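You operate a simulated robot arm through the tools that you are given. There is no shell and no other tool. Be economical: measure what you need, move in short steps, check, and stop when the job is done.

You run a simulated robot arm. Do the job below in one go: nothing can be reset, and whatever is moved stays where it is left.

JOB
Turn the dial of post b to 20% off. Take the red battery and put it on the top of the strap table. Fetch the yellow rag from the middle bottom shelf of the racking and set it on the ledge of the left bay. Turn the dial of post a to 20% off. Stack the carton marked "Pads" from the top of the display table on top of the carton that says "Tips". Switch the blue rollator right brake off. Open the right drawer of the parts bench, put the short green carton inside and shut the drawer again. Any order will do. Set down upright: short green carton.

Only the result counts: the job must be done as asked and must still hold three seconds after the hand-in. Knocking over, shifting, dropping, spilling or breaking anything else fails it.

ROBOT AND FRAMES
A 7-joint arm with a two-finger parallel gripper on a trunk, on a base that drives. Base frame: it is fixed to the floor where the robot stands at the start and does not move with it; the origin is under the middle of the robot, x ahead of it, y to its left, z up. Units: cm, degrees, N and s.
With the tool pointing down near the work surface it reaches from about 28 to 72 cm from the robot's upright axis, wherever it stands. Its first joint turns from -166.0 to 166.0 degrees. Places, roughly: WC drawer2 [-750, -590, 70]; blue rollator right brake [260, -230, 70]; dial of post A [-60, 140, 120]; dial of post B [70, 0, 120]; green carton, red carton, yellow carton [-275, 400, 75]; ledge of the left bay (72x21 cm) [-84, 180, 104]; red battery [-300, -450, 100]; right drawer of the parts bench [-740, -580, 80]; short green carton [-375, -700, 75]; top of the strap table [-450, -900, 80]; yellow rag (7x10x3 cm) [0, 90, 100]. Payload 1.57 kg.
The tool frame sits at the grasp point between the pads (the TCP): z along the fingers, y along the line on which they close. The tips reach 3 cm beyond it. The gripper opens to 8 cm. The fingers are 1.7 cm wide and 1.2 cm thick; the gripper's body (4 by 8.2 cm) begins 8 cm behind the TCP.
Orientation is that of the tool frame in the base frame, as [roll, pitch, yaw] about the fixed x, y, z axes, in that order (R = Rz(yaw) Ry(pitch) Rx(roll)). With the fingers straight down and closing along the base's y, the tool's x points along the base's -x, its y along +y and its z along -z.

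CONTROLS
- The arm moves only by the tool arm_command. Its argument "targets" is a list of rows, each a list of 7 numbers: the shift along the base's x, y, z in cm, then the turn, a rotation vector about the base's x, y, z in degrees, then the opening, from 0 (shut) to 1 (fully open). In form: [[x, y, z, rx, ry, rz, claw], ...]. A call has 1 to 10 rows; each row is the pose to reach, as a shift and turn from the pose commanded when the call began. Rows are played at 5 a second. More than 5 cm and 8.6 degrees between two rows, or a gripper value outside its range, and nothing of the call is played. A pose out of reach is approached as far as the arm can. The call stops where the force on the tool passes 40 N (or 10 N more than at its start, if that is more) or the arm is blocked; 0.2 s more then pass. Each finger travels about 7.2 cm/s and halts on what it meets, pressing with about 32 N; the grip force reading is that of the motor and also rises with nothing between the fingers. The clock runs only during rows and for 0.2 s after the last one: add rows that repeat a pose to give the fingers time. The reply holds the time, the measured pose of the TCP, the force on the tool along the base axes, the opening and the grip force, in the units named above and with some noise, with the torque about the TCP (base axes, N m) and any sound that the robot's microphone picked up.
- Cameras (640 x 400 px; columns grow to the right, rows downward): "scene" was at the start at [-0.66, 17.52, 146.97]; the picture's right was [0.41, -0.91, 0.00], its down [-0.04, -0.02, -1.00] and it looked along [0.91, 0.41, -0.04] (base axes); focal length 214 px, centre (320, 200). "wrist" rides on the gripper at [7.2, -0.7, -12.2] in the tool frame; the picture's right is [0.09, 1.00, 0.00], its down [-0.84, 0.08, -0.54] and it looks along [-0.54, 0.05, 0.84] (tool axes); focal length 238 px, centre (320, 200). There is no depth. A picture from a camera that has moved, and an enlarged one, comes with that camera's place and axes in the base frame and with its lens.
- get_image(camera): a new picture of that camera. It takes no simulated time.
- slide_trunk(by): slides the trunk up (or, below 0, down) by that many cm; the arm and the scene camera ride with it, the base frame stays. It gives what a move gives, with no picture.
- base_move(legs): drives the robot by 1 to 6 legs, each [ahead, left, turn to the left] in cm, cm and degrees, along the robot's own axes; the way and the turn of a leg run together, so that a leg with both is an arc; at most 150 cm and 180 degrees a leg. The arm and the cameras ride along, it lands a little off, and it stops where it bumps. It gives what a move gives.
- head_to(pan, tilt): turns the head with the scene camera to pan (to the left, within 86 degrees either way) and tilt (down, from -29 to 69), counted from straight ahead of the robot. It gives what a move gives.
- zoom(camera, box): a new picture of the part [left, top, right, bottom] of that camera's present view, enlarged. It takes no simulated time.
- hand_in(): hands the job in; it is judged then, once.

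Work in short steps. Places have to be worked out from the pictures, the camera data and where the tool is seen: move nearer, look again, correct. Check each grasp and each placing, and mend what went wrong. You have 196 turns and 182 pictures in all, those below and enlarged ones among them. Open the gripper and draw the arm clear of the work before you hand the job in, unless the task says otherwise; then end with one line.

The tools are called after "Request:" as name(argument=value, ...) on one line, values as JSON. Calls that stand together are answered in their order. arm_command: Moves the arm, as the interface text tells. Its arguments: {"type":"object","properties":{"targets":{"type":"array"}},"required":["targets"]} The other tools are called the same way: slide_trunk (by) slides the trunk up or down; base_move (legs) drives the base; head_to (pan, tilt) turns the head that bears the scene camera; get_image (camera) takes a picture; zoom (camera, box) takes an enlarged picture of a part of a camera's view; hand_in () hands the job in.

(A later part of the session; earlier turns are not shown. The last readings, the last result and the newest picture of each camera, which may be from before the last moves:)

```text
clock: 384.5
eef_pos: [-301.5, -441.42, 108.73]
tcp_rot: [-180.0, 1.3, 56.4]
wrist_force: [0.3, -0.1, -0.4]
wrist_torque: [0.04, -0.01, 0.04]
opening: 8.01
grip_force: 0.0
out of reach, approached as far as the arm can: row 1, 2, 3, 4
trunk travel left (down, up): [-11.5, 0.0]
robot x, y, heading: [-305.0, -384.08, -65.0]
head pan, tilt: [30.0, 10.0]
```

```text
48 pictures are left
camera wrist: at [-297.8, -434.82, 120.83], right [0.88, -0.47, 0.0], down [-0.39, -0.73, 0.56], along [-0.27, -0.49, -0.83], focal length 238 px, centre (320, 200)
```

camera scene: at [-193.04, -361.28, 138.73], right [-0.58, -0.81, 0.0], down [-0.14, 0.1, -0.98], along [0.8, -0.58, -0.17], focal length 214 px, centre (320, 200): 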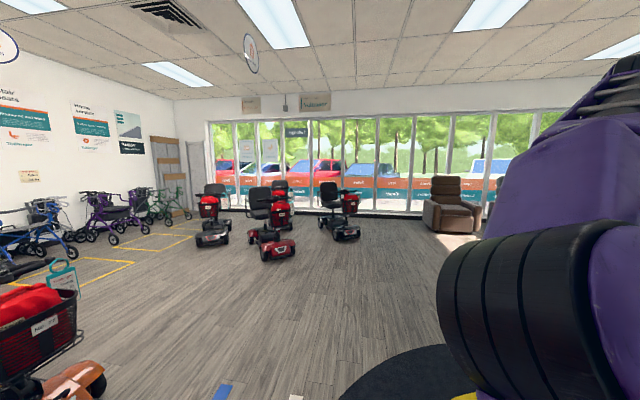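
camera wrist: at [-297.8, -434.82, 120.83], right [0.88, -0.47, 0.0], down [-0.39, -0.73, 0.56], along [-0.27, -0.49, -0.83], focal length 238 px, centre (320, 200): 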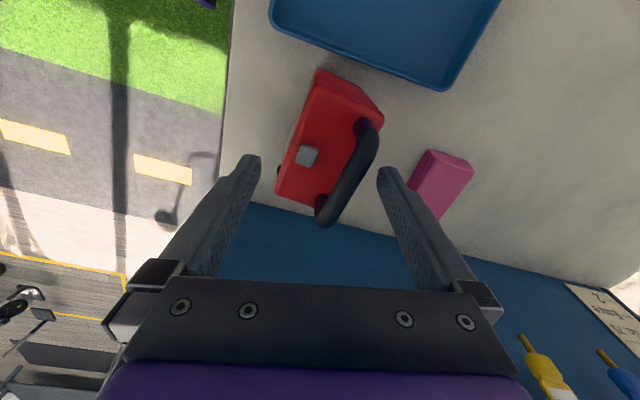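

The yaw limit pulled it aside; restore +6° and re-centre while descending.

Request:
arm_command(targets=[[0.3, -0.3, 0, 0, 0, 4, 1], [1, -1, 0, 0, 0, 7, 1], [1.7, -1.9, -0.5, 0, 0, 7, 1], [1.7, -1.9, -1.8, 0, 0, 7, 1], [1.7, -1.9, -3.2, 0, 0, 7, 1], [1.7, -1.9, -3.2, 0, 0, 7, 1]])

Request:
get_image(camera="wrist")

```text
clock: 385.9
eef_pos: [-299.9, -443.08, 105.99]
tcp_rot: [-180.0, 1.6, 60.9]
wrist_force: [-0.9, -6.8, 32.7]
wrist_torque: [0.66, 1.09, 0.27]
opening: 7.79
grip_force: 0.2
trunk travel left (down, up): [-11.5, 0.0]
robot x, y, heading: [-304.81, -384.17, -65.1]
head pan, tilt: [30.0, 10.0]
heard: click
```

```text
47 pictures are left
camera wrist: at [-296.75, -436.38, 118.08], right [0.91, -0.4, 0.0], down [-0.33, -0.76, 0.56], along [-0.23, -0.52, -0.83], focal length 238 px, centre (320, 200)
```

wrist: 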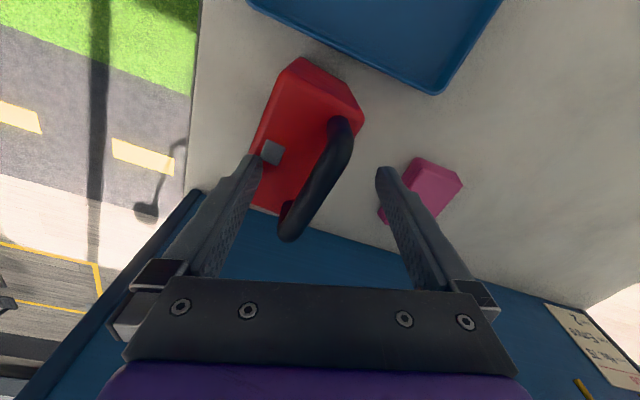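

Left fingertip touched the body top (≈103) and clicked its button. Raise 0.8 and close on the bar.

Request:
arm_command(targets=[[0, 0, 0.8, 0, 0, 0, 1], [0, 0, 0.8, 0, 0, 0, 0.7], [0, 0, 0.8, 0, 0, 0, 0.4], [0, 0, 0.8, 0, 0, 0, 0.15], [0, 0, 0.8, 0, 0, 0, 0], [0, 0, 0.8, 0, 0, 0, 0], [0, 0, 0.8, 0, 0, 0, 0]])

Request:
get_image(camera="wrist")

```text
clock: 387.5
eef_pos: [-299.8, -443.24, 106.32]
tcp_rot: [-179.9, 1.1, 60.9]
wrist_force: [-0.5, 1.8, -6.9]
wrist_torque: [0.25, -0.14, 0.06]
opening: 1.48
grip_force: 30.2
trunk travel left (down, up): [-11.5, 0.0]
robot x, y, heading: [-304.89, -384.15, -65.0]
head pan, tilt: [30.0, 10.0]
```

```text
46 pictures are left
camera wrist: at [-296.62, -436.54, 118.49], right [0.91, -0.4, 0.0], down [-0.33, -0.76, 0.56], along [-0.23, -0.51, -0.83], focal length 238 px, centre (320, 200)
```

wrist: 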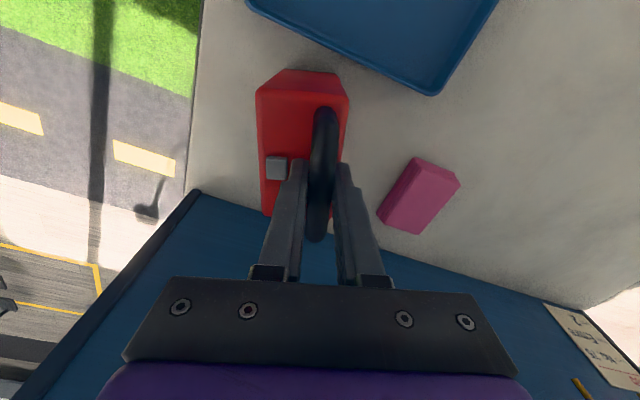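

Handle gripped; the battery aligned itself with the pads. Lift slowly.

Request:
arm_command(targets=[[0, 0, 1, 0, 0, 0, 0], [0, 0.3, 2.5, 0, 0, 0, 0], [0, 0.6, 4, 0, 0, 0, 0], [0, 1, 6, 0, 0, 2, 0], [0, 1.5, 8, 0, 0, 4, 0], [0, 2, 10, 0, 0, 6, 0], [0, 2, 10, 0, 0, 6, 0]])

Request:
get_image(camera="wrist")

```text
clock: 389.1
eef_pos: [-299.77, -441.21, 116.44]
tcp_rot: [-179.9, 1.1, 67.0]
wrist_force: [-0.3, -0.2, -13.0]
wrist_torque: [0.02, 0.02, 0.04]
opening: 1.47
grip_force: 30.5
trunk travel left (down, up): [-11.5, 0.0]
robot x, y, heading: [-305.12, -384.39, -65.1]
head pan, tilt: [30.0, 10.0]
```

```text
45 pictures are left
camera wrist: at [-297.35, -434.31, 128.51], right [0.95, -0.31, 0.0], down [-0.25, -0.79, 0.56], along [-0.17, -0.53, -0.83], focal length 238 px, centre (320, 200)
```

wrist: 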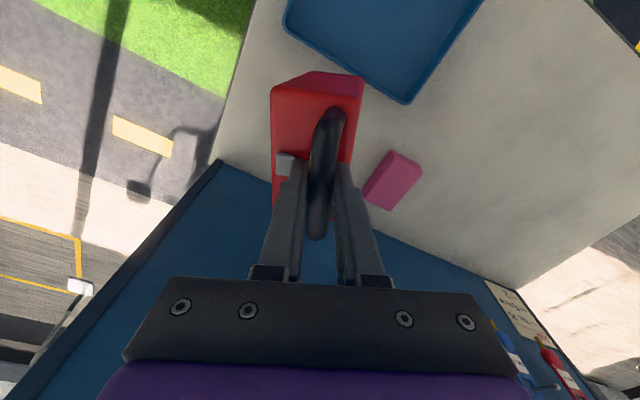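

Battery lifted (≈1.3 kg). Pull it in close to the robot, with the yaw back to neutral.

Request:
arm_command(targets=[[0, 1.5, 0.5, 0, 0, 3, 0], [0, 3, 1, 0, 0, 6, 0], [0, 4.5, 1.5, 0, 0, 9, 0], [0, 6, 2, 0, 0, 12, 0], [0, 7.5, 2.5, 0, 0, 15, 0], [0, 9, 3, 0, 0, 18, 0], [0, 11, 3.5, 0, 0, 21, 0], [0, 13, 4, 0, 0, 24, 0], [0, 15, 4, 0, 0, 27, 0], [0, 15, 4, 0, 0, 27, 0]])

Request:
base_move(legs=[[-26.3, 72.3, 0], [0, 0, -100], [-57.3, 99.2, 0], [-57.3, 99.2, 0], [-57.3, 99.2, 0]])

Request:
get_image(camera="scene")

```text
clock: 391.3
eef_pos: [-299.86, -426.14, 120.45]
tcp_rot: [-179.9, 1.1, 93.9]
wrist_force: [0.0, 0.3, -12.7]
wrist_torque: [-0.03, 0.01, 0.0]
opening: 1.46
grip_force: 30.8
trunk travel left (down, up): [-11.5, 0.0]
robot x, y, heading: [-305.12, -384.21, -64.8]
head pan, tilt: [30.0, 10.0]
```

```text
clock: 431.6
eef_pos: [-64.24, -584.88, 120.42]
tcp_rot: [-180.0, 1.1, -11.3]
wrist_force: [-0.3, 0.2, -12.7]
wrist_torque: [-0.02, -0.02, -0.01]
opening: 1.46
grip_force: 30.6
trunk travel left (down, up): [-11.5, 0.0]
robot x, y, heading: [-22.29, -590.47, -170.2]
head pan, tilt: [30.0, 10.0]
```

```text
44 pictures are left
camera scene: at [-18.31, -609.14, 149.73], right [-0.64, 0.77, 0.0], down [0.13, 0.11, -0.98], along [-0.76, -0.63, -0.17], focal length 214 px, centre (320, 200)
```

scene: 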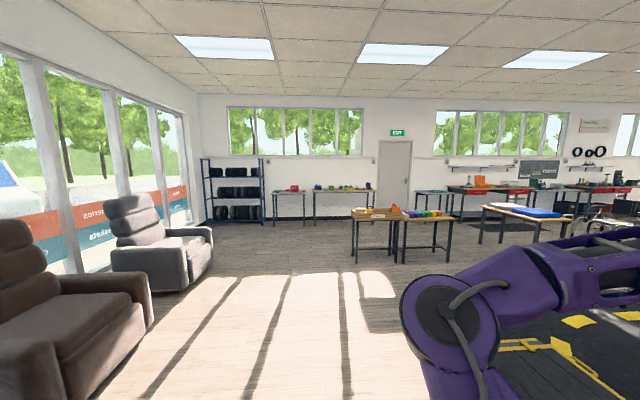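

Strap table projects at about (341,192): the table with coloured items. Zoom on tables.

Request:
zoom(camera="scene", box=[260, 160, 460, 280])

```text
3.20 times, centred on (360, 220) of scene
camera zoom: at [-18.31, -609.14, 149.73], right [-0.64, 0.77, 0.0], down [0.13, 0.11, -0.98], along [-0.76, -0.63, -0.17], focal length 686 px, centre (192, 136)
```

zoom: 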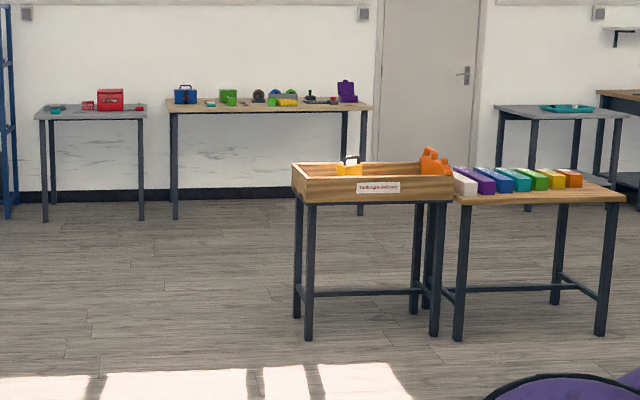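

Request:
zoom(camera="scene", box=[305, 175, 385, 200])

Request:
zoom(camera="scene", box=[390, 200, 470, 240])

```text
8.00 times, centred on (345, 188) of scene
camera zoom: at [-18.31, -609.14, 149.73], right [-0.64, 0.77, 0.0], down [0.13, 0.11, -0.98], along [-0.76, -0.63, -0.17], focal length 1716 px, centre (120, 300)
```

zoom: 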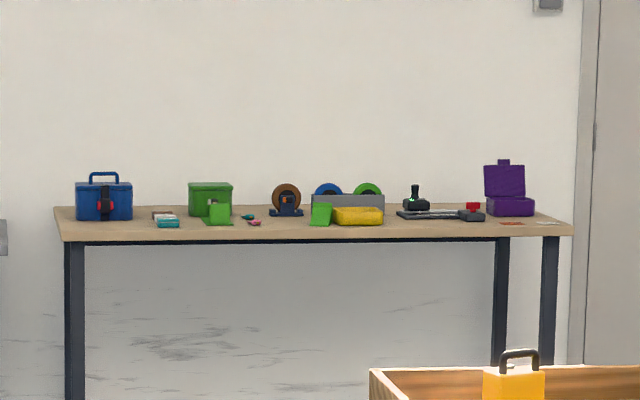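

```text
8.00 times, centred on (430, 220) of scene
camera zoom: at [-18.31, -609.14, 149.73], right [-0.64, 0.77, 0.0], down [0.13, 0.11, -0.98], along [-0.76, -0.63, -0.17], focal length 1716 px, centre (-560, 40)
```

zoom: 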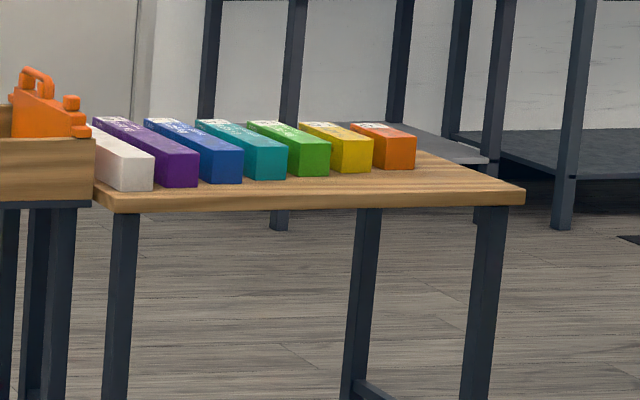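

The strap table (with strap/tape reels) has its front edge along N≈−972, L −386…−223. Turn to face −N and drive 445 cm ahead along L≈−402, passing left of the tray table.

Request:
base_move(legs=[[0, 0, 35.2], [148, 0, 0], [148, 0, 0], [140, 0, 0]])

Request:
get_image(camera="scene")

Request:
get_image(camera="wrist")

```text
clock: 454.4
eef_pos: [-379.96, -912.71, 120.46]
tcp_rot: [-179.9, 1.2, 23.3]
wrist_force: [-0.1, -0.1, -12.1]
wrist_torque: [0.0, -0.06, -0.04]
opening: 1.47
grip_force: 30.5
trunk travel left (down, up): [-11.5, 0.0]
robot x, y, heading: [-342.16, -893.54, -135.4]
head pan, tilt: [30.0, 10.0]
```

```text
40 pictures are left
camera scene: at [-328.6, -906.64, 149.73], right [-0.96, 0.27, 0.0], down [0.05, 0.17, -0.98], along [-0.26, -0.95, -0.17], focal length 214 px, centre (320, 200)
```

scene: 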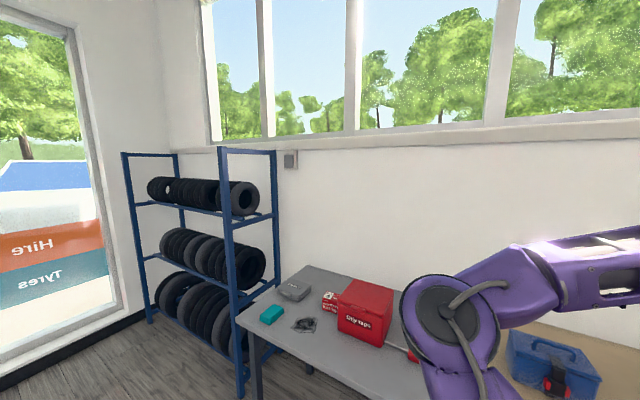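

```text
39 pictures are left
camera wrist: at [-373.42, -909.22, 132.61], right [0.48, -0.88, 0.0], down [-0.73, -0.4, 0.56], along [-0.49, -0.26, -0.83], focal length 238 px, centre (320, 200)
```

wrist: 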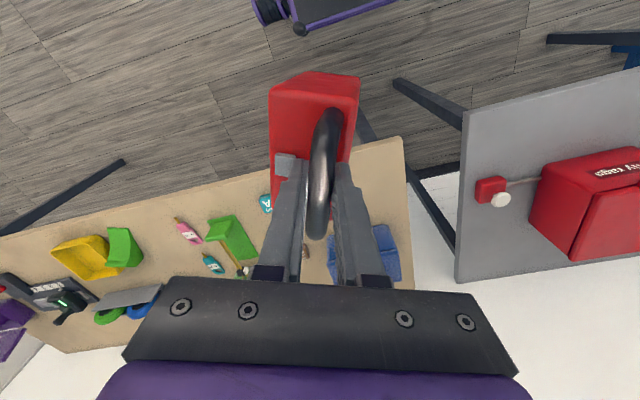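

Table top is ≈83. Free area: front-left corner, in front of the blue toolbox (about L −391…−362, N −929…−946). I'll move the battery over its centre (TCP target (−395.6, −930.2)), aligned with the table, and lower partly.

Request:
arm_command(targets=[[-2.2, -2.5, 0, 0, 0, 5, 0], [-4.4, -5, 0, 0, 0, 10, 0], [-6.6, -7.5, 0, 0, 0, 15, 0], [-8.8, -10, 0, 0, 0, 20, 0], [-11, -12.5, 0, 0, 0, 22, 0], [-13.2, -15, -2, 0, 0, 22, 0], [-15.6, -17.5, -4, 0, 0, 22, 0], [-15.6, -17.5, -8, 0, 0, 22, 0], [-15.6, -17.5, -12, 0, 0, 22, 0], [-15.6, -17.5, -12, 0, 0, 22, 0]])

Request:
get_image(camera="wrist")

```text
clock: 456.6
eef_pos: [-395.36, -930.27, 108.46]
tcp_rot: [-179.9, 1.1, 45.4]
wrist_force: [0.0, 0.0, -13.5]
wrist_torque: [0.03, -0.05, 0.03]
opening: 1.48
grip_force: 30.8
out of reach, approached as far as the arm can: row 7
trunk travel left (down, up): [-11.5, 0.0]
robot x, y, heading: [-342.33, -893.74, -135.5]
head pan, tilt: [30.0, 10.0]
```

```text
38 pictures are left
camera wrist: at [-390.43, -924.6, 120.52], right [0.77, -0.63, 0.0], down [-0.52, -0.64, 0.56], along [-0.36, -0.43, -0.83], focal length 238 px, centre (320, 200)
```

wrist: 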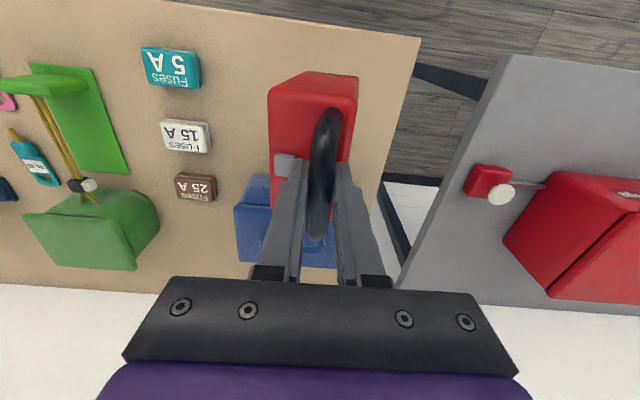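

The footprint is clear: table edge at N≈−928, toolbox front at ≈−946, battery between. Lower gently with the force watch.

Request:
arm_command(targets=[[0.2, 0.2, -2, 0, 0, 0, 0], [0.2, 0.2, -4, 0, 0, 0, 0], [0.2, 0.2, -5.5, 0, 0, 0, 0], [0.2, 0.2, -6.5, 0, 0, 0, 0], [0.2, 0.2, -7.3, 0, 0, 0, 0], [0.2, 0.2, -8, 0, 0, 0, 0], [0.2, 0.2, -8, 0, 0, 0, 0]])

```text
clock: 458.2
eef_pos: [-395.24, -930.15, 101.0]
tcp_rot: [-179.8, 1.4, 45.5]
wrist_force: [1.3, -5.8, 24.3]
wrist_torque: [0.04, -0.04, -0.24]
opening: 1.46
grip_force: 30.2
trunk travel left (down, up): [-11.5, 0.0]
robot x, y, heading: [-342.61, -893.47, -135.5]
head pan, tilt: [30.0, 10.0]
```

Set down (24 N up). Open partly, rise clear, then retract.

Request:
arm_command(targets=[[0, 0, 0.5, 0, 0, 0, 0.25], [0, 0, 0.6, 0, 0, 0, 0.45], [0, 0, 0.6, 0, 0, 0, 0.6], [0, 0, 2, 0, 0, 0, 0.6], [0, 0, 5, 0, 0, 0, 0.6], [0, 0, 9, 0, 0, 0, 0.8], [2, 2, 13, 0, 0, 0, 1], [5, 5, 15, 0, 0, 0, 1], [8, 8, 17, 0, 0, 0, 1], [11, 11, 19, 0, 0, 0, 1]])

Request:
get_image(camera="wrist")

```text
clock: 460.4
eef_pos: [-384.19, -918.87, 119.27]
tcp_rot: [-179.9, 1.0, 45.4]
wrist_force: [0.1, 0.0, -0.8]
wrist_torque: [0.0, -0.03, 0.01]
opening: 7.99
grip_force: 0.0
trunk travel left (down, up): [-11.5, 0.0]
robot x, y, heading: [-342.27, -893.76, -135.7]
head pan, tilt: [30.0, 10.0]
heard: click
```

```text
37 pictures are left
camera wrist: at [-379.3, -913.19, 131.43], right [0.77, -0.63, 0.0], down [-0.52, -0.64, 0.56], along [-0.36, -0.43, -0.83], focal length 238 px, centre (320, 200)
```

wrist: 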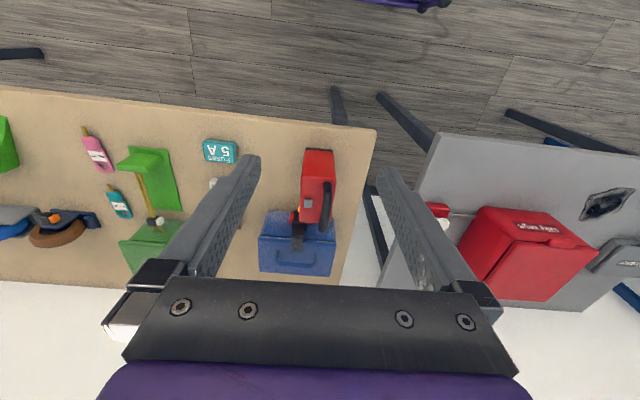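

Battery stands on the strap table. Next the short green carton on the table with the coloured boxes; approach from its rear lane: drive right 160 and turn 180°.

Request:
base_move(legs=[[-28, -60, 0], [0, -105, 0], [0, 0, 180]])

Request:
get_image(camera="wrist")

```text
clock: 484.0
eef_pos: [-394.11, -732.62, 119.32]
tcp_rot: [-179.8, 1.1, -135.9]
wrist_force: [-0.1, -0.9, 0.5]
wrist_torque: [0.06, -0.01, -0.02]
opening: 8.0
grip_force: 0.0
trunk travel left (down, up): [-11.5, 0.0]
robot x, y, heading: [-436.5, -756.91, 43.4]
head pan, tilt: [30.0, 10.0]
```

```text
36 pictures are left
camera wrist: at [-398.93, -738.33, 131.42], right [-0.76, 0.65, 0.0], down [0.54, 0.63, 0.56], along [0.37, 0.42, -0.83], focal length 238 px, centre (320, 200)
```

wrist: 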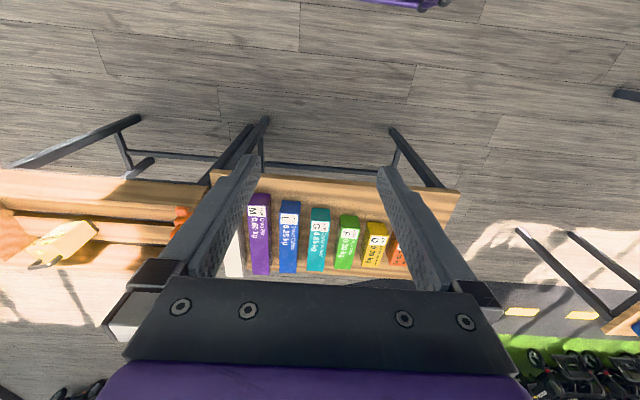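

Green carton is right ahead. Zoom.

Request:
zoom(camera="wrist", box=[240, 180, 420, 285])

```text
3.56 times, centred on (330, 232) of wrist
camera zoom: at [-398.93, -738.33, 131.42], right [-0.76, 0.65, 0.0], down [0.54, 0.63, 0.56], along [0.37, 0.42, -0.83], focal length 848 px, centre (284, 84)
```

zoom: 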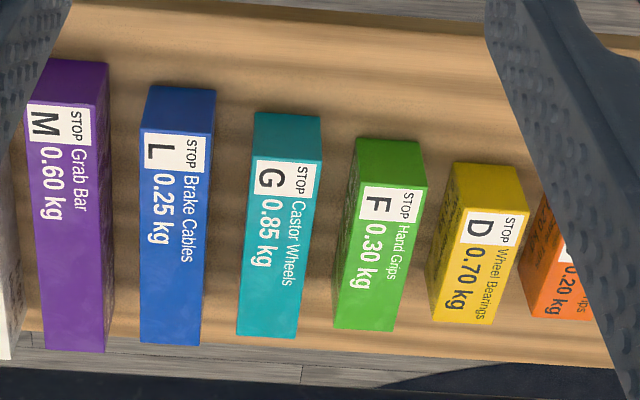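

Carton top centre ≈(−370.5, −694), ~5.3 wide, aligned with the tool. Drive 26 ahead, then move above it with the gripper narrowed to 0.82.

Request:
base_move(legs=[[26, 0, 0.8]])

Request:
arm_command(targets=[[0.9, 3.2, -2.5, 0, 0, 0, 0.9], [1.8, 6.4, -5, 0, 0, 0, 0.82], [2.7, 9.6, -8, 0, 0, 0, 0.82], [3.6, 12.8, -11, 0, 0, 0, 0.82], [4.5, 16, -14, 0, 0, 0, 0.82], [5, 18, -18, 0, 0, 0, 0.82], [5, 19.5, -22, 0, 0, 0, 0.82], [5, 19.5, -24, 0, 0, 0, 0.82], [5, 19.5, -24, 0, 0, 0, 0.82]])

Request:
get_image(camera="wrist")

```text
clock: 485.9
eef_pos: [-376.02, -714.58, 119.28]
tcp_rot: [-179.9, 1.2, -135.2]
wrist_force: [0.2, -0.2, 0.6]
wrist_torque: [-0.01, 0.02, -0.01]
opening: 8.0
grip_force: 0.0
trunk travel left (down, up): [-11.5, 0.0]
robot x, y, heading: [-417.88, -739.07, 44.0]
head pan, tilt: [30.0, 10.0]
```

```text
clock: 487.9
eef_pos: [-370.97, -695.37, 95.28]
tcp_rot: [-179.9, 1.3, -135.2]
wrist_force: [0.6, 0.2, 0.9]
wrist_torque: [0.04, 0.01, -0.03]
opening: 6.56
grip_force: 0.0
trunk travel left (down, up): [-11.5, 0.0]
robot x, y, heading: [-417.92, -739.19, 44.1]
head pan, tilt: [30.0, 10.0]
```

```text
34 pictures are left
camera wrist: at [-375.65, -701.0, 107.35], right [-0.77, 0.64, 0.0], down [0.53, 0.64, 0.56], along [0.36, 0.43, -0.83], focal length 238 px, centre (320, 200)
```

wrist: 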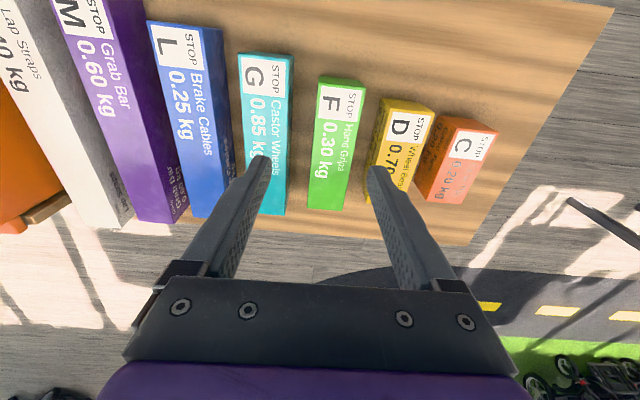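

Green's top centre ≈(−370.3, −691.9, 79); table ≈73. Align and descend to just above, then check.

Request:
arm_command(targets=[[0.3, 1.6, -2, 0, 0, 0, 0.82], [0.6, 3.2, -5, 0, 0, 0, 0.82], [0.6, 3.2, -9, 0, 0, 0, 0.82], [0.6, 3.2, -12, 0, 0, 0, 0.82], [0.6, 3.2, -12, 0, 0, 0, 0.82]])

Request:
get_image(camera="wrist")

```text
clock: 489.1
eef_pos: [-370.4, -691.96, 83.06]
tcp_rot: [-179.9, 1.0, -135.2]
wrist_force: [0.5, 0.0, -0.3]
wrist_torque: [-0.01, -0.01, -0.02]
opening: 6.53
grip_force: 0.1
trunk travel left (down, up): [-11.5, 0.0]
robot x, y, heading: [-418.27, -739.28, 43.8]
head pan, tilt: [30.0, 10.0]
```

```text
33 pictures are left
camera wrist: at [-375.16, -697.77, 95.2], right [-0.77, 0.64, 0.0], down [0.53, 0.64, 0.56], along [0.36, 0.43, -0.83], focal length 238 px, centre (320, 200)
```

wrist: 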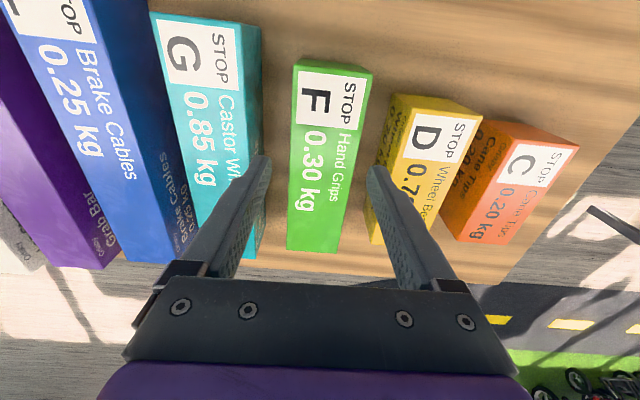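

The fingers would graze the neighbours at this opening; narrow to 5.5 cm (0.69) and descend.

Request:
arm_command(targets=[[-0.1, 0.1, 0, 0, 0, 0, 0.69], [-0.1, 0.1, 0, 0, 0, 0, 0.69], [-0.1, 0.1, -2, 0, 0, 0, 0.69], [-0.1, 0.1, -4, 0, 0, 0, 0.69], [-0.1, 0.1, -6, 0, 0, 0, 0.69], [-0.1, 0.1, -6, 0, 0, 0, 0.69]])

Request:
get_image(camera="wrist")

```text
clock: 490.3
eef_pos: [-370.22, -691.77, 78.43]
tcp_rot: [-179.9, 1.7, -135.0]
wrist_force: [-2.9, -2.8, 20.2]
wrist_torque: [0.23, 0.62, 0.22]
opening: 5.51
grip_force: 0.0
trunk travel left (down, up): [-11.5, 0.0]
robot x, y, heading: [-418.36, -739.62, 43.7]
head pan, tilt: [30.0, 10.0]
stopped in row 6: the force on the tool passed its limit at 46 N (the readings are from after the stop); the commanded pose is now the measured one
```

```text
32 pictures are left
camera wrist: at [-375.02, -697.63, 90.55], right [-0.77, 0.64, 0.0], down [0.53, 0.63, 0.57], along [0.36, 0.43, -0.82], focal length 238 px, centre (320, 200)
```

wrist: 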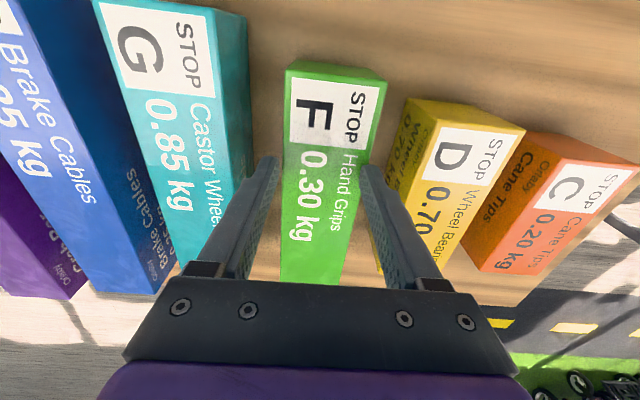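

Tips touched the table (≈75.3), fingers in the gaps. Raise 0.4 and close.

Request:
arm_command(targets=[[0, 0, 0.4, 0, 0, 0, 0.69], [0, 0, 0.4, 0, 0, 0, 0.4], [0, 0, 0.4, 0, 0, 0, 0.3], [0, 0, 0.4, 0, 0, 0, 0.3], [0, 0, 1.5, 0, 0, 0, 0.3], [0, 0, 3.5, 0, 0, 0, 0.3], [0, 0, 6, 0, 0, 0, 0.3], [0, 0, 9, 0, 0, 0, 0.3], [0, 0, 13, 0, 0, 0, 0.3], [0, 0, 17, 0, 0, 0, 0.3]])

Request:
get_image(camera="wrist")

```text
clock: 492.5
eef_pos: [-370.54, -691.66, 95.05]
tcp_rot: [180.0, 1.3, -135.1]
wrist_force: [-0.4, -0.3, -0.4]
wrist_torque: [0.0, -0.01, 0.0]
opening: 2.4
grip_force: 0.1
trunk travel left (down, up): [-11.5, 0.0]
robot x, y, heading: [-417.86, -739.31, 43.9]
head pan, tilt: [30.0, 10.0]
```

```text
31 pictures are left
camera wrist: at [-375.18, -697.54, 107.15], right [-0.77, 0.64, 0.0], down [0.53, 0.64, 0.56], along [0.36, 0.43, -0.83], focal length 238 px, centre (320, 200)
```

wrist: 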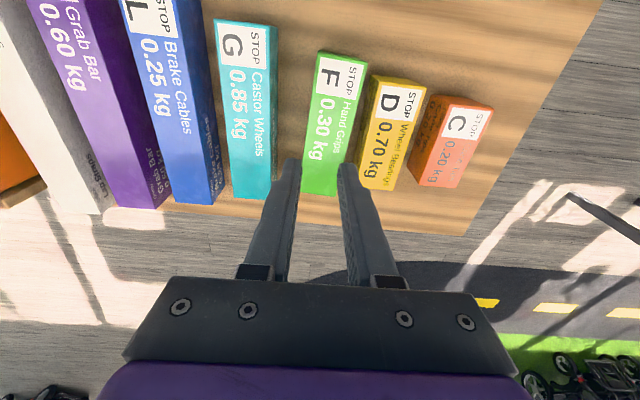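

The carton slipped: its top is actually ≈75.4 and it is ≈5.5 wide – the right finger had landed on its edge. It now lies slightly nearer to the yellow box. Reopen to 6.6, correct yaw −4°, and go just above for a check.

Request:
arm_command(targets=[[-0.1, 0.4, 0, 0, 0, -2, 0.83], [-0.3, 1.1, 0, 0, 0, -4, 0.83], [-0.3, 1.1, -4, 0, 0, -4, 0.83], [-0.3, 1.1, -8, 0, 0, -4, 0.83], [-0.3, 1.1, -12, 0, 0, -4, 0.83], [-0.3, 1.1, -15, 0, 0, -4, 0.83], [-0.3, 1.1, -15, 0, 0, -4, 0.83]])

Request:
get_image(camera="wrist")

```text
clock: 494.1
eef_pos: [-370.67, -690.67, 80.05]
tcp_rot: [179.9, 1.4, -139.2]
wrist_force: [0.6, 0.0, 0.6]
wrist_torque: [-0.02, 0.02, -0.02]
opening: 6.65
grip_force: 0.1
trunk travel left (down, up): [-11.5, 0.0]
robot x, y, heading: [-418.16, -739.5, 43.8]
head pan, tilt: [30.0, 10.0]
```

```text
30 pictures are left
camera wrist: at [-375.74, -696.07, 92.23], right [-0.72, 0.69, 0.0], down [0.57, 0.6, 0.56], along [0.39, 0.4, -0.83], focal length 238 px, centre (320, 200)
```

wrist: 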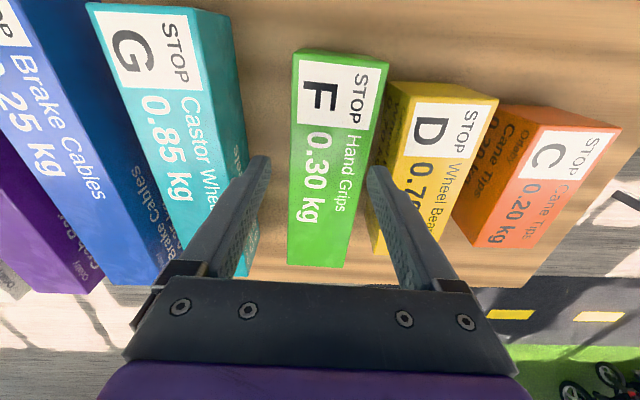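

Gap to the yellow box widens toward the far end, so I grip 3.5 cm further back, right finger centred in that gap; descend.

Request:
arm_command(targets=[[1.5, 1, 0, 0, 0, 0, 0.83], [2.97, 1.98, 0, 0, 0, 0, 0.83], [2.97, 1.98, -1.2, 0, 0, 0, 0.83], [2.97, 1.98, -2.4, 0, 0, 0, 0.83], [2.97, 1.98, -3.6, 0, 0, 0, 0.83], [2.97, 1.98, -4.6, 0, 0, 0, 0.83], [2.97, 1.98, -4.6, 0, 0, 0, 0.83]])

Request:
get_image(camera="wrist")

```text
clock: 495.3
eef_pos: [-367.99, -688.84, 78.52]
tcp_rot: [180.0, 2.8, -138.9]
wrist_force: [-0.5, -3.2, 16.3]
wrist_torque: [0.27, 0.5, 0.19]
opening: 6.51
grip_force: 0.3
out of reach, approached as far as the arm can: row 3, 4, 5
trunk travel left (down, up): [-11.5, 0.0]
robot x, y, heading: [-418.24, -739.44, 43.8]
head pan, tilt: [30.0, 10.0]
stopped in row 5: the force on the tool passed its limit at 47 N (the readings are from after the stop); the commanded pose is now the measured one
```

```text
29 pictures are left
camera wrist: at [-373.27, -694.61, 90.42], right [-0.72, 0.69, 0.0], down [0.56, 0.59, 0.58], along [0.4, 0.42, -0.81], focal length 238 px, centre (320, 200)
```

wrist: 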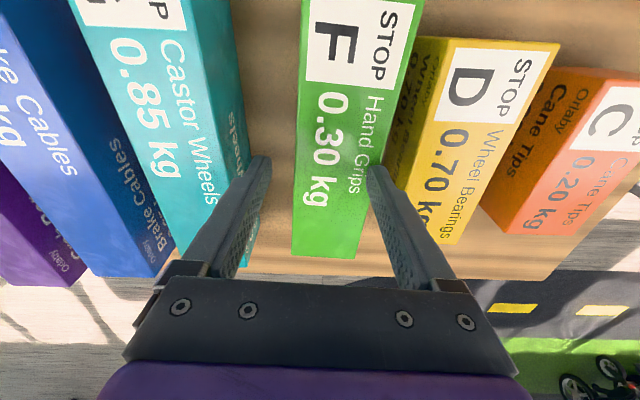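

I misread the yellow box's side face: the true gaps are ≈3 cm, but the gripper was ~1 cm off to the left of green's centre. Lift, re-centre at (−371.0, −690.25), open fully, and descend.

Request:
arm_command(targets=[[0, 0, 3, -0.5, 0.5, 0, 0.83], [-1.5, -0.7, 4, -1, 1.1, 0, 1], [-3, -1.4, 4, -1, 1.1, 0, 1], [-3, -1.4, 2, -1, 1.1, 0, 1], [-3, -1.4, 0, -1, 1.1, 0, 1], [-3, -1.4, -1.5, -1, 1.1, 0, 1], [-3, -1.4, -3, -1, 1.1, 0, 1], [-3, -1.4, -4.2, -1, 1.1, 0, 1], [-3, -1.4, -4.2, -1, 1.1, 0, 1]])

Request:
get_image(camera="wrist")

```text
clock: 497.2
eef_pos: [-371.02, -690.24, 74.79]
tcp_rot: [179.8, 1.4, -138.9]
wrist_force: [-4.2, -6.5, 21.4]
wrist_torque: [0.73, 0.79, 0.45]
opening: 7.83
grip_force: 0.0
trunk travel left (down, up): [-11.5, 0.0]
robot x, y, heading: [-418.22, -739.57, 44.1]
head pan, tilt: [30.0, 10.0]
stopped in row 9: the force on the tool passed its limit at 44 N (the readings are from after the stop); the commanded pose is now the measured one
```

```text
28 pictures are left
camera wrist: at [-376.02, -695.72, 86.82], right [-0.72, 0.69, 0.0], down [0.57, 0.6, 0.56], along [0.39, 0.41, -0.83], focal length 238 px, centre (320, 200)
```

wrist: 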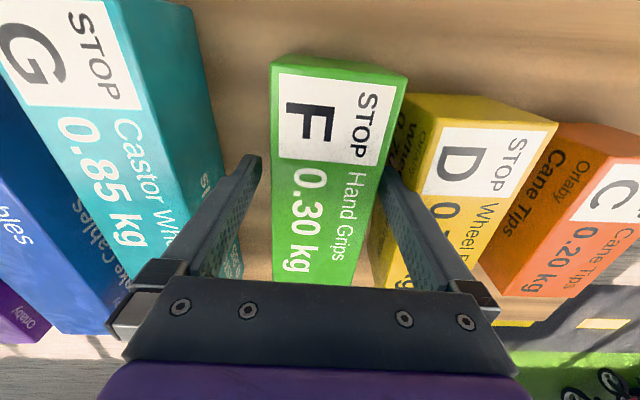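

Now the fingers are properly beside the carton with tips at table level (71.8). Raise 0.4, close, and check before lifting.

Request:
arm_command(targets=[[0, 0, 0.4, 0, 0, 0, 0.9], [0, 0, 0.4, 0, 0, 0, 0.6], [0, 0, 0.4, 0, 0, 0, 0.3], [0, 0, 0.4, 0, 0, 0, 0.3], [0, 0, 0.4, 0, 0, 0, 0.3], [0, 0, 1, 0, 0, 0, 0.3], [0, 0, 2, 0, 0, 0, 0.3], [0, 0, 3, 0, 0, 0, 0.3], [0, 0, 4, 0, 0, 0, 0.3], [0, 0, 4, 0, 0, 0, 0.3]])

```text
clock: 499.4
eef_pos: [-370.91, -690.04, 78.4]
tcp_rot: [179.8, 1.1, -138.8]
wrist_force: [0.3, 0.3, -2.9]
wrist_torque: [-0.06, 0.07, 0.02]
opening: 5.99
grip_force: 32.0
trunk travel left (down, up): [-11.5, 0.0]
robot x, y, heading: [-418.29, -739.55, 43.7]
head pan, tilt: [30.0, 10.0]
```

Carton held (6.0 cm, −2.9 N). Lift further and retract.

Request:
arm_command(targets=[[0, 0, 2, 0, 0, 0, 0.3], [0, 0, 5, 0, 0, 0, 0.3], [0, 0, 8, 0, 0, 0, 0.3], [0, 0, 11, 0, 0, 0, 0.3], [0, 0, 14, 0, 0, 0, 0.3], [-2, -2, 17, 0, 0, 0, 0.3], [-4.5, -4.5, 20, 0, 0, 0, 0.3], [-7, -7, 23, 0, 0, 0, 0.3], [-10, -10, 25, 0, 0, 0, 0.3], [-13, -13, 26, 0, 0, 0, 0.3]])

Request:
base_move(legs=[[-22, 0, 0], [0, 0, 120]])

Request:
head_to(pan=30, tilt=18)

Request:
get_image(camera="scene")

```text
clock: 501.6
eef_pos: [-383.81, -703.27, 104.31]
tcp_rot: [179.9, 1.2, -138.8]
wrist_force: [0.7, 0.1, -3.3]
wrist_torque: [-0.09, 0.05, -0.01]
opening: 5.98
grip_force: 32.3
trunk travel left (down, up): [-11.5, 0.0]
robot x, y, heading: [-417.95, -739.69, 44.0]
head pan, tilt: [30.0, 10.0]
```

```text
clock: 508.4
eef_pos: [-482.28, -741.47, 104.35]
tcp_rot: [180.0, 1.1, -20.8]
wrist_force: [-1.1, 1.0, -2.4]
wrist_torque: [-0.02, -0.09, -0.05]
opening: 5.98
grip_force: 31.7
trunk travel left (down, up): [-11.5, 0.0]
robot x, y, heading: [-433.83, -754.69, 162.0]
head pan, tilt: [30.0, 10.0]
```

```text
clock: 509.1
eef_pos: [-482.34, -741.5, 104.2]
tcp_rot: [180.0, 1.2, -20.9]
wrist_force: [1.1, -0.3, -3.3]
wrist_torque: [-0.01, -0.09, -0.02]
opening: 5.99
grip_force: 31.8
trunk travel left (down, up): [-11.5, 0.0]
robot x, y, heading: [-434.08, -754.82, 162.0]
head pan, tilt: [30.0, 18.0]
```

```text
27 pictures are left
camera scene: at [-438.95, -772.99, 148.43], right [-0.21, 0.98, 0.0], down [0.3, 0.06, -0.95], along [-0.93, -0.2, -0.31], focal length 214 px, centre (320, 200)
```

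scene: 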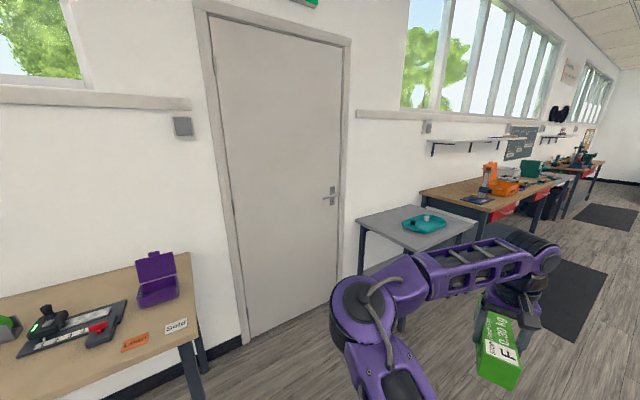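

The parts bench with red drawers is beyond the grey table. Zoom there.

Request:
zoom(camera="scene", box=[410, 130, 630, 260])

```text
2.91 times, centred on (520, 195) of scene
camera zoom: at [-438.95, -772.99, 148.43], right [-0.21, 0.98, 0.0], down [0.3, 0.06, -0.95], along [-0.93, -0.2, -0.31], focal length 624 px, centre (-262, 214)
```

zoom: 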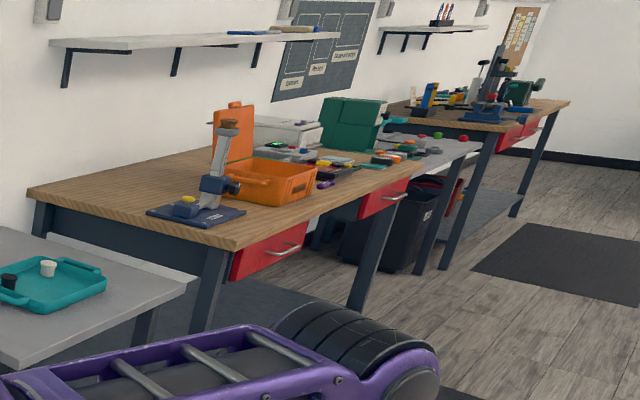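

Right drawer front ≈(−726, −572, 78), with a bar handle, opening toward the aisle. Drive along the lane to stand before it and turn to face the bench.

Request:
base_move(legs=[[95.6, -48.7, 0], [95.6, -48.7, 0], [95.6, -48.7, 0], [0, 0, 63]])

Request:
get_image(camera="wrist")

Request:
get_image(camera="scene")

```text
clock: 527.7
eef_pos: [-693.46, -558.4, 104.29]
tcp_rot: [179.9, 1.1, 41.0]
wrist_force: [-0.2, 0.9, -3.2]
wrist_torque: [0.09, -0.07, 0.03]
opening: 6.01
grip_force: 32.3
trunk travel left (down, up): [-11.5, 0.0]
robot x, y, heading: [-658.71, -522.25, -136.4]
head pan, tilt: [30.0, 18.0]
```

```text
25 pictures are left
camera wrist: at [-688.31, -553.0, 116.4], right [0.72, -0.69, 0.0], down [-0.57, -0.6, 0.56], along [-0.39, -0.4, -0.83], focal length 238 px, centre (320, 200)
```

wrist: 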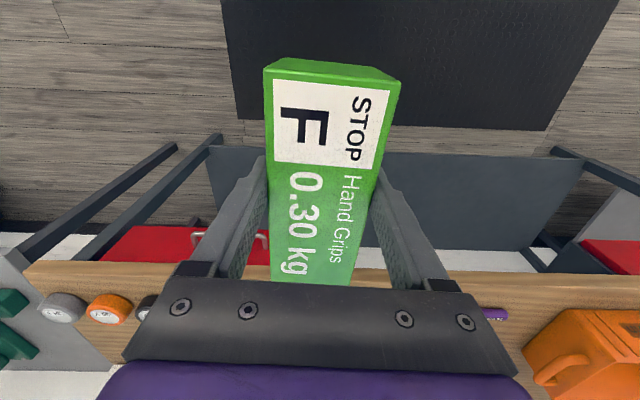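

```text
24 pictures are left
camera scene: at [-645.5, -535.22, 148.43], right [-0.96, 0.28, 0.0], down [0.09, 0.3, -0.95], along [-0.27, -0.91, -0.31], focal length 214 px, centre (320, 200)
```

scene: 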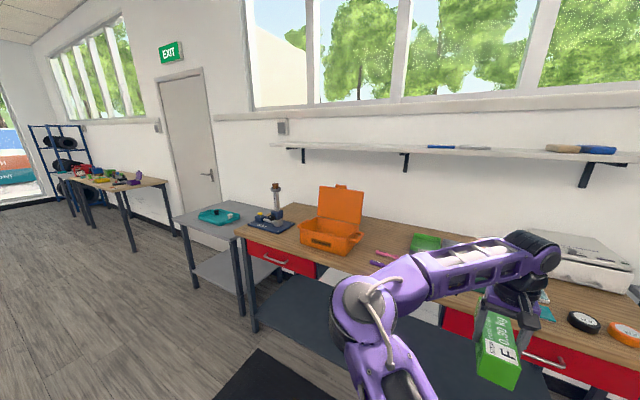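

I must set the carton down briefly to free the gripper for the drawer. I raise and advance a bit to look at the bench top for a free spot.

Request:
arm_command(targets=[[-1.5, -1.5, 3, 0, 0, 0, 0.3], [-3, -3, 6, 0, 0, 0, 0.3], [-4.5, -4.5, 9, 0, 0, 0, 0.3], [-6, -6, 12, 0, 0, 0, 0.3], [-8, -8, 14, 0, 0, 0, 0.3], [-10, -10, 14, 0, 0, 0, 0.3], [-10, -10, 14, 0, 0, 0, 0.3]])

Request:
get_image(camera="wrist")

```text
clock: 529.3
eef_pos: [-703.85, -568.68, 118.32]
tcp_rot: [179.9, 1.1, 40.9]
wrist_force: [-0.5, -0.1, -2.6]
wrist_torque: [0.06, -0.08, 0.0]
opening: 5.99
grip_force: 31.7
trunk travel left (down, up): [-11.5, 0.0]
robot x, y, heading: [-659.11, -522.06, -136.2]
head pan, tilt: [30.0, 18.0]
```

```text
23 pictures are left
camera wrist: at [-698.45, -563.36, 130.52], right [0.72, -0.69, 0.0], down [-0.57, -0.6, 0.56], along [-0.39, -0.4, -0.83], focal length 238 px, centre (320, 200)
```

wrist: 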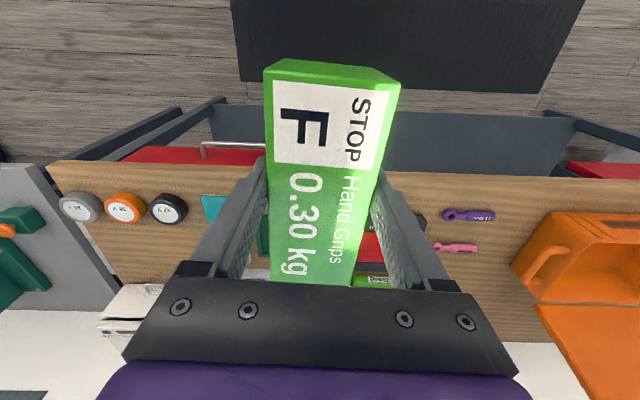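

Bench top is crowded. The grey table's right end (L≈−62…−39) is free; I'll park the carton there. Retract and drive left 148.

Request:
arm_command(targets=[[2.5, 2.5, 0, 0, 0, 0, 0.3], [5, 5, 0, 0, 0, 0, 0.3], [7.5, 7.5, 0, 0, 0, 0, 0.3], [10, 10, -2, 0, 0, 0, 0.3], [10, 10, -2, 0, 0, 0, 0.3]])

Request:
base_move(legs=[[0, 74, 0], [0, 72, 0], [30, 0, 1]])

Request:
get_image(camera="wrist")

```text
clock: 530.5
eef_pos: [-693.6, -558.39, 116.18]
tcp_rot: [179.9, 1.2, 41.1]
wrist_force: [0.1, -0.1, -3.4]
wrist_torque: [0.08, -0.07, 0.01]
opening: 5.99
grip_force: 32.8
trunk travel left (down, up): [-11.5, 0.0]
robot x, y, heading: [-659.05, -522.09, -136.3]
head pan, tilt: [30.0, 18.0]
```

```text
clock: 546.5
eef_pos: [-609.24, -684.3, 116.27]
tcp_rot: [179.9, 1.2, 44.8]
wrist_force: [0.7, -0.1, -2.1]
wrist_torque: [0.05, -0.08, -0.04]
opening: 5.98
grip_force: 31.9
trunk travel left (down, up): [-11.5, 0.0]
robot x, y, heading: [-576.8, -645.47, -132.5]
head pan, tilt: [30.0, 18.0]
```

```text
22 pictures are left
camera wrist: at [-604.22, -678.64, 128.36], right [0.77, -0.64, 0.0], down [-0.53, -0.64, 0.56], along [-0.36, -0.43, -0.83], focal length 238 px, centre (320, 200)
```

wrist: 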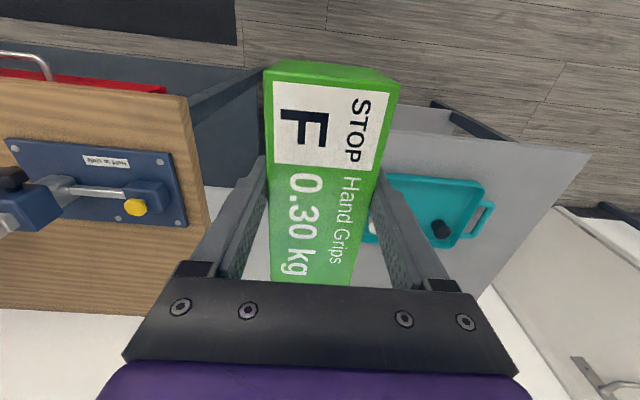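

Free area at L≈−54 is clear (tray edge at −70, table edge ≈−39). Drive 8 ahead, then lower the carton there.

Request:
base_move(legs=[[8, 0, 0]])

Request:
arm_command(targets=[[-1.5, -2, -3, 0, 0, 0, 0.3], [-3, -4, -6, 0, 0, 0, 0.3], [-4.5, -6, -9.5, 0, 0, 0, 0.3], [-6, -8, -13, 0, 0, 0, 0.3], [-7.5, -9.5, -17, 0, 0, 0, 0.3], [-8.4, -10.4, -21, 0, 0, 0, 0.3], [-8.4, -10.4, -25, 0, 0, 0, 0.3], [-8.4, -10.4, -29, 0, 0, 0, 0.3], [-8.4, -10.4, -32, 0, 0, 0, 0.3], [-8.4, -10.4, -32, 0, 0, 0, 0.3]])

Request:
get_image(camera="wrist")

```text
clock: 547.6
eef_pos: [-614.52, -690.3, 116.29]
tcp_rot: [179.9, 1.1, 44.8]
wrist_force: [0.5, -0.6, -2.9]
wrist_torque: [0.06, -0.03, 0.04]
opening: 5.97
grip_force: 32.1
trunk travel left (down, up): [-11.5, 0.0]
robot x, y, heading: [-582.32, -651.7, -132.3]
head pan, tilt: [30.0, 18.0]
```

```text
clock: 549.8
eef_pos: [-622.85, -700.53, 84.23]
tcp_rot: [179.9, 1.0, 44.8]
wrist_force: [0.4, 0.0, -2.0]
wrist_torque: [0.04, -0.07, 0.03]
opening: 5.99
grip_force: 31.9
trunk travel left (down, up): [-11.5, 0.0]
robot x, y, heading: [-582.5, -651.93, -132.5]
head pan, tilt: [30.0, 18.0]
```

```text
21 pictures are left
camera wrist: at [-617.93, -694.9, 96.31], right [0.77, -0.64, 0.0], down [-0.53, -0.64, 0.56], along [-0.36, -0.43, -0.83], focal length 238 px, centre (320, 200)
```

wrist: 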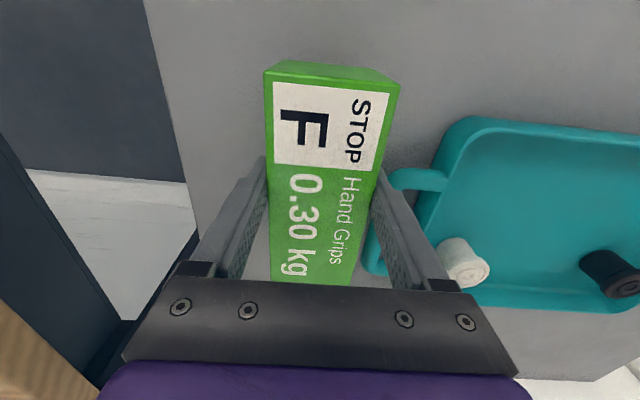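

Shift 3 cm away from the tray's handle, then lower gently to contact.

Request:
arm_command(targets=[[-1, 1, 0, 0, 0, 0, 0.3], [-2.1, 2.1, 0, 0, 0, 0, 0.3], [-2.1, 2.1, -2, 0, 0, 0, 0.3], [-2.1, 2.1, -3.5, 0, 0, 0, 0.3], [-2.1, 2.1, -4.5, 0, 0, 0, 0.3], [-2.1, 2.1, -5.2, 0, 0, 0, 0.3], [-2.1, 2.1, -5.8, 0, 0, 0, 0.3], [-2.1, 2.1, -5.8, 0, 0, 0, 0.3]])

```text
clock: 551.4
eef_pos: [-625.04, -698.47, 78.91]
tcp_rot: [-179.9, 1.5, 44.7]
wrist_force: [7.3, 4.6, 17.5]
wrist_torque: [0.79, 0.08, -0.35]
opening: 5.98
grip_force: 31.7
trunk travel left (down, up): [-11.5, 0.0]
robot x, y, heading: [-582.7, -651.9, -132.4]
head pan, tilt: [30.0, 18.0]
stopped in row 8: the force on the tool passed its limit at 42 N (the readings are from after the stop); the commanded pose is now the measured one
```

On the table. Release to 0.95 and rise, retract; then return to the drawer.

Request:
arm_command(targets=[[0, 0, 0.2, 0, 0, 0, 0.85], [0, 0, 0.3, 0, 0, 0, 0.9], [0, 0, 0.3, 0, 0, 0, 0.9], [0, 0, 2, 0, 0, 0, 0.9], [0, 0, 6, 0, 0, 0, 0.9], [0, 0, 10, 0, 0, 0, 1], [1.5, 2, 14, 0, 0, 0, 1], [4, 5, 17, 0, 0, 0, 1], [7, 8, 20, 0, 0, 0, 1], [10, 11.5, 22, 0, 0, 0, 1]])

Request:
get_image(camera="wrist")

```text
refused: row 9 steps farther than a row can; nothing moved
```

```text
20 pictures are left
camera wrist: at [-620.06, -692.68, 91.1], right [0.77, -0.64, 0.0], down [-0.53, -0.63, 0.56], along [-0.36, -0.43, -0.83], focal length 238 px, centre (320, 200)
```

wrist: 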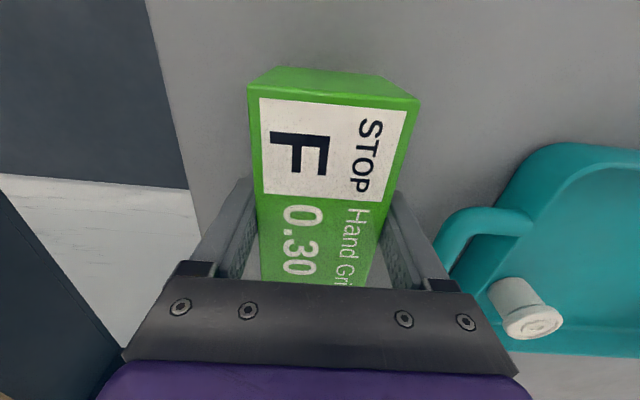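

Request:
arm_command(targets=[[0, 0, 0.2, 0, 0, 0, 0.85], [0, 0, 0.3, 0, 0, 0, 0.9], [0, 0, 0.3, 0, 0, 0, 0.9], [0, 0, 2, 0, 0, 0, 0.9], [0, 0, 6, 0, 0, 0, 0.9], [0, 0, 10, 0, 0, 0, 1], [1.2, 1.6, 14, 0, 0, 0, 1], [3.2, 4, 17, 0, 0, 0, 1], [5.6, 6.6, 20, 0, 0, 0, 1], [8, 9.2, 22, 0, 0, 0, 1]])

Request:
base_move(legs=[[-34, 0, -2], [0, -85, 0], [0, -80, 0]])

Request:
get_image(camera="wrist")

```text
clock: 553.6
eef_pos: [-616.94, -689.13, 100.82]
tcp_rot: [179.9, 1.3, 44.8]
wrist_force: [-0.6, 0.3, 0.1]
wrist_torque: [0.02, -0.04, 0.01]
opening: 8.02
grip_force: 0.1
trunk travel left (down, up): [-11.5, 0.0]
robot x, y, heading: [-582.23, -651.8, -132.4]
head pan, tilt: [30.0, 18.0]
```

```text
clock: 571.8
eef_pos: [-713.08, -544.01, 100.82]
tcp_rot: [179.9, 1.4, 41.5]
wrist_force: [0.5, 0.6, 0.2]
wrist_torque: [0.01, 0.02, 0.01]
opening: 8.0
grip_force: 0.0
trunk travel left (down, up): [-11.5, 0.0]
robot x, y, heading: [-676.13, -508.14, -135.6]
head pan, tilt: [30.0, 18.0]
```

```text
19 pictures are left
camera wrist: at [-707.68, -538.57, 112.87], right [0.73, -0.69, 0.0], down [-0.57, -0.6, 0.56], along [-0.39, -0.41, -0.83], focal length 238 px, centre (320, 200)
```

wrist: 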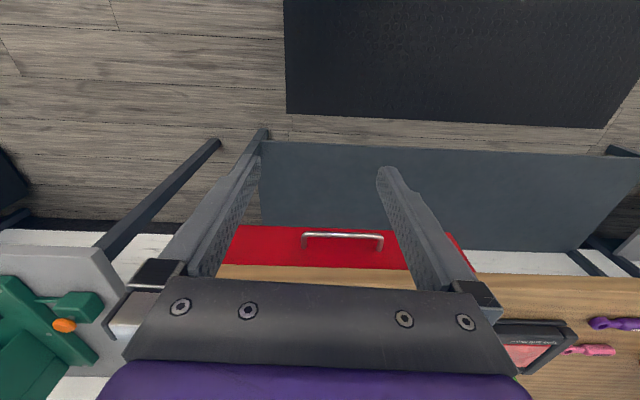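

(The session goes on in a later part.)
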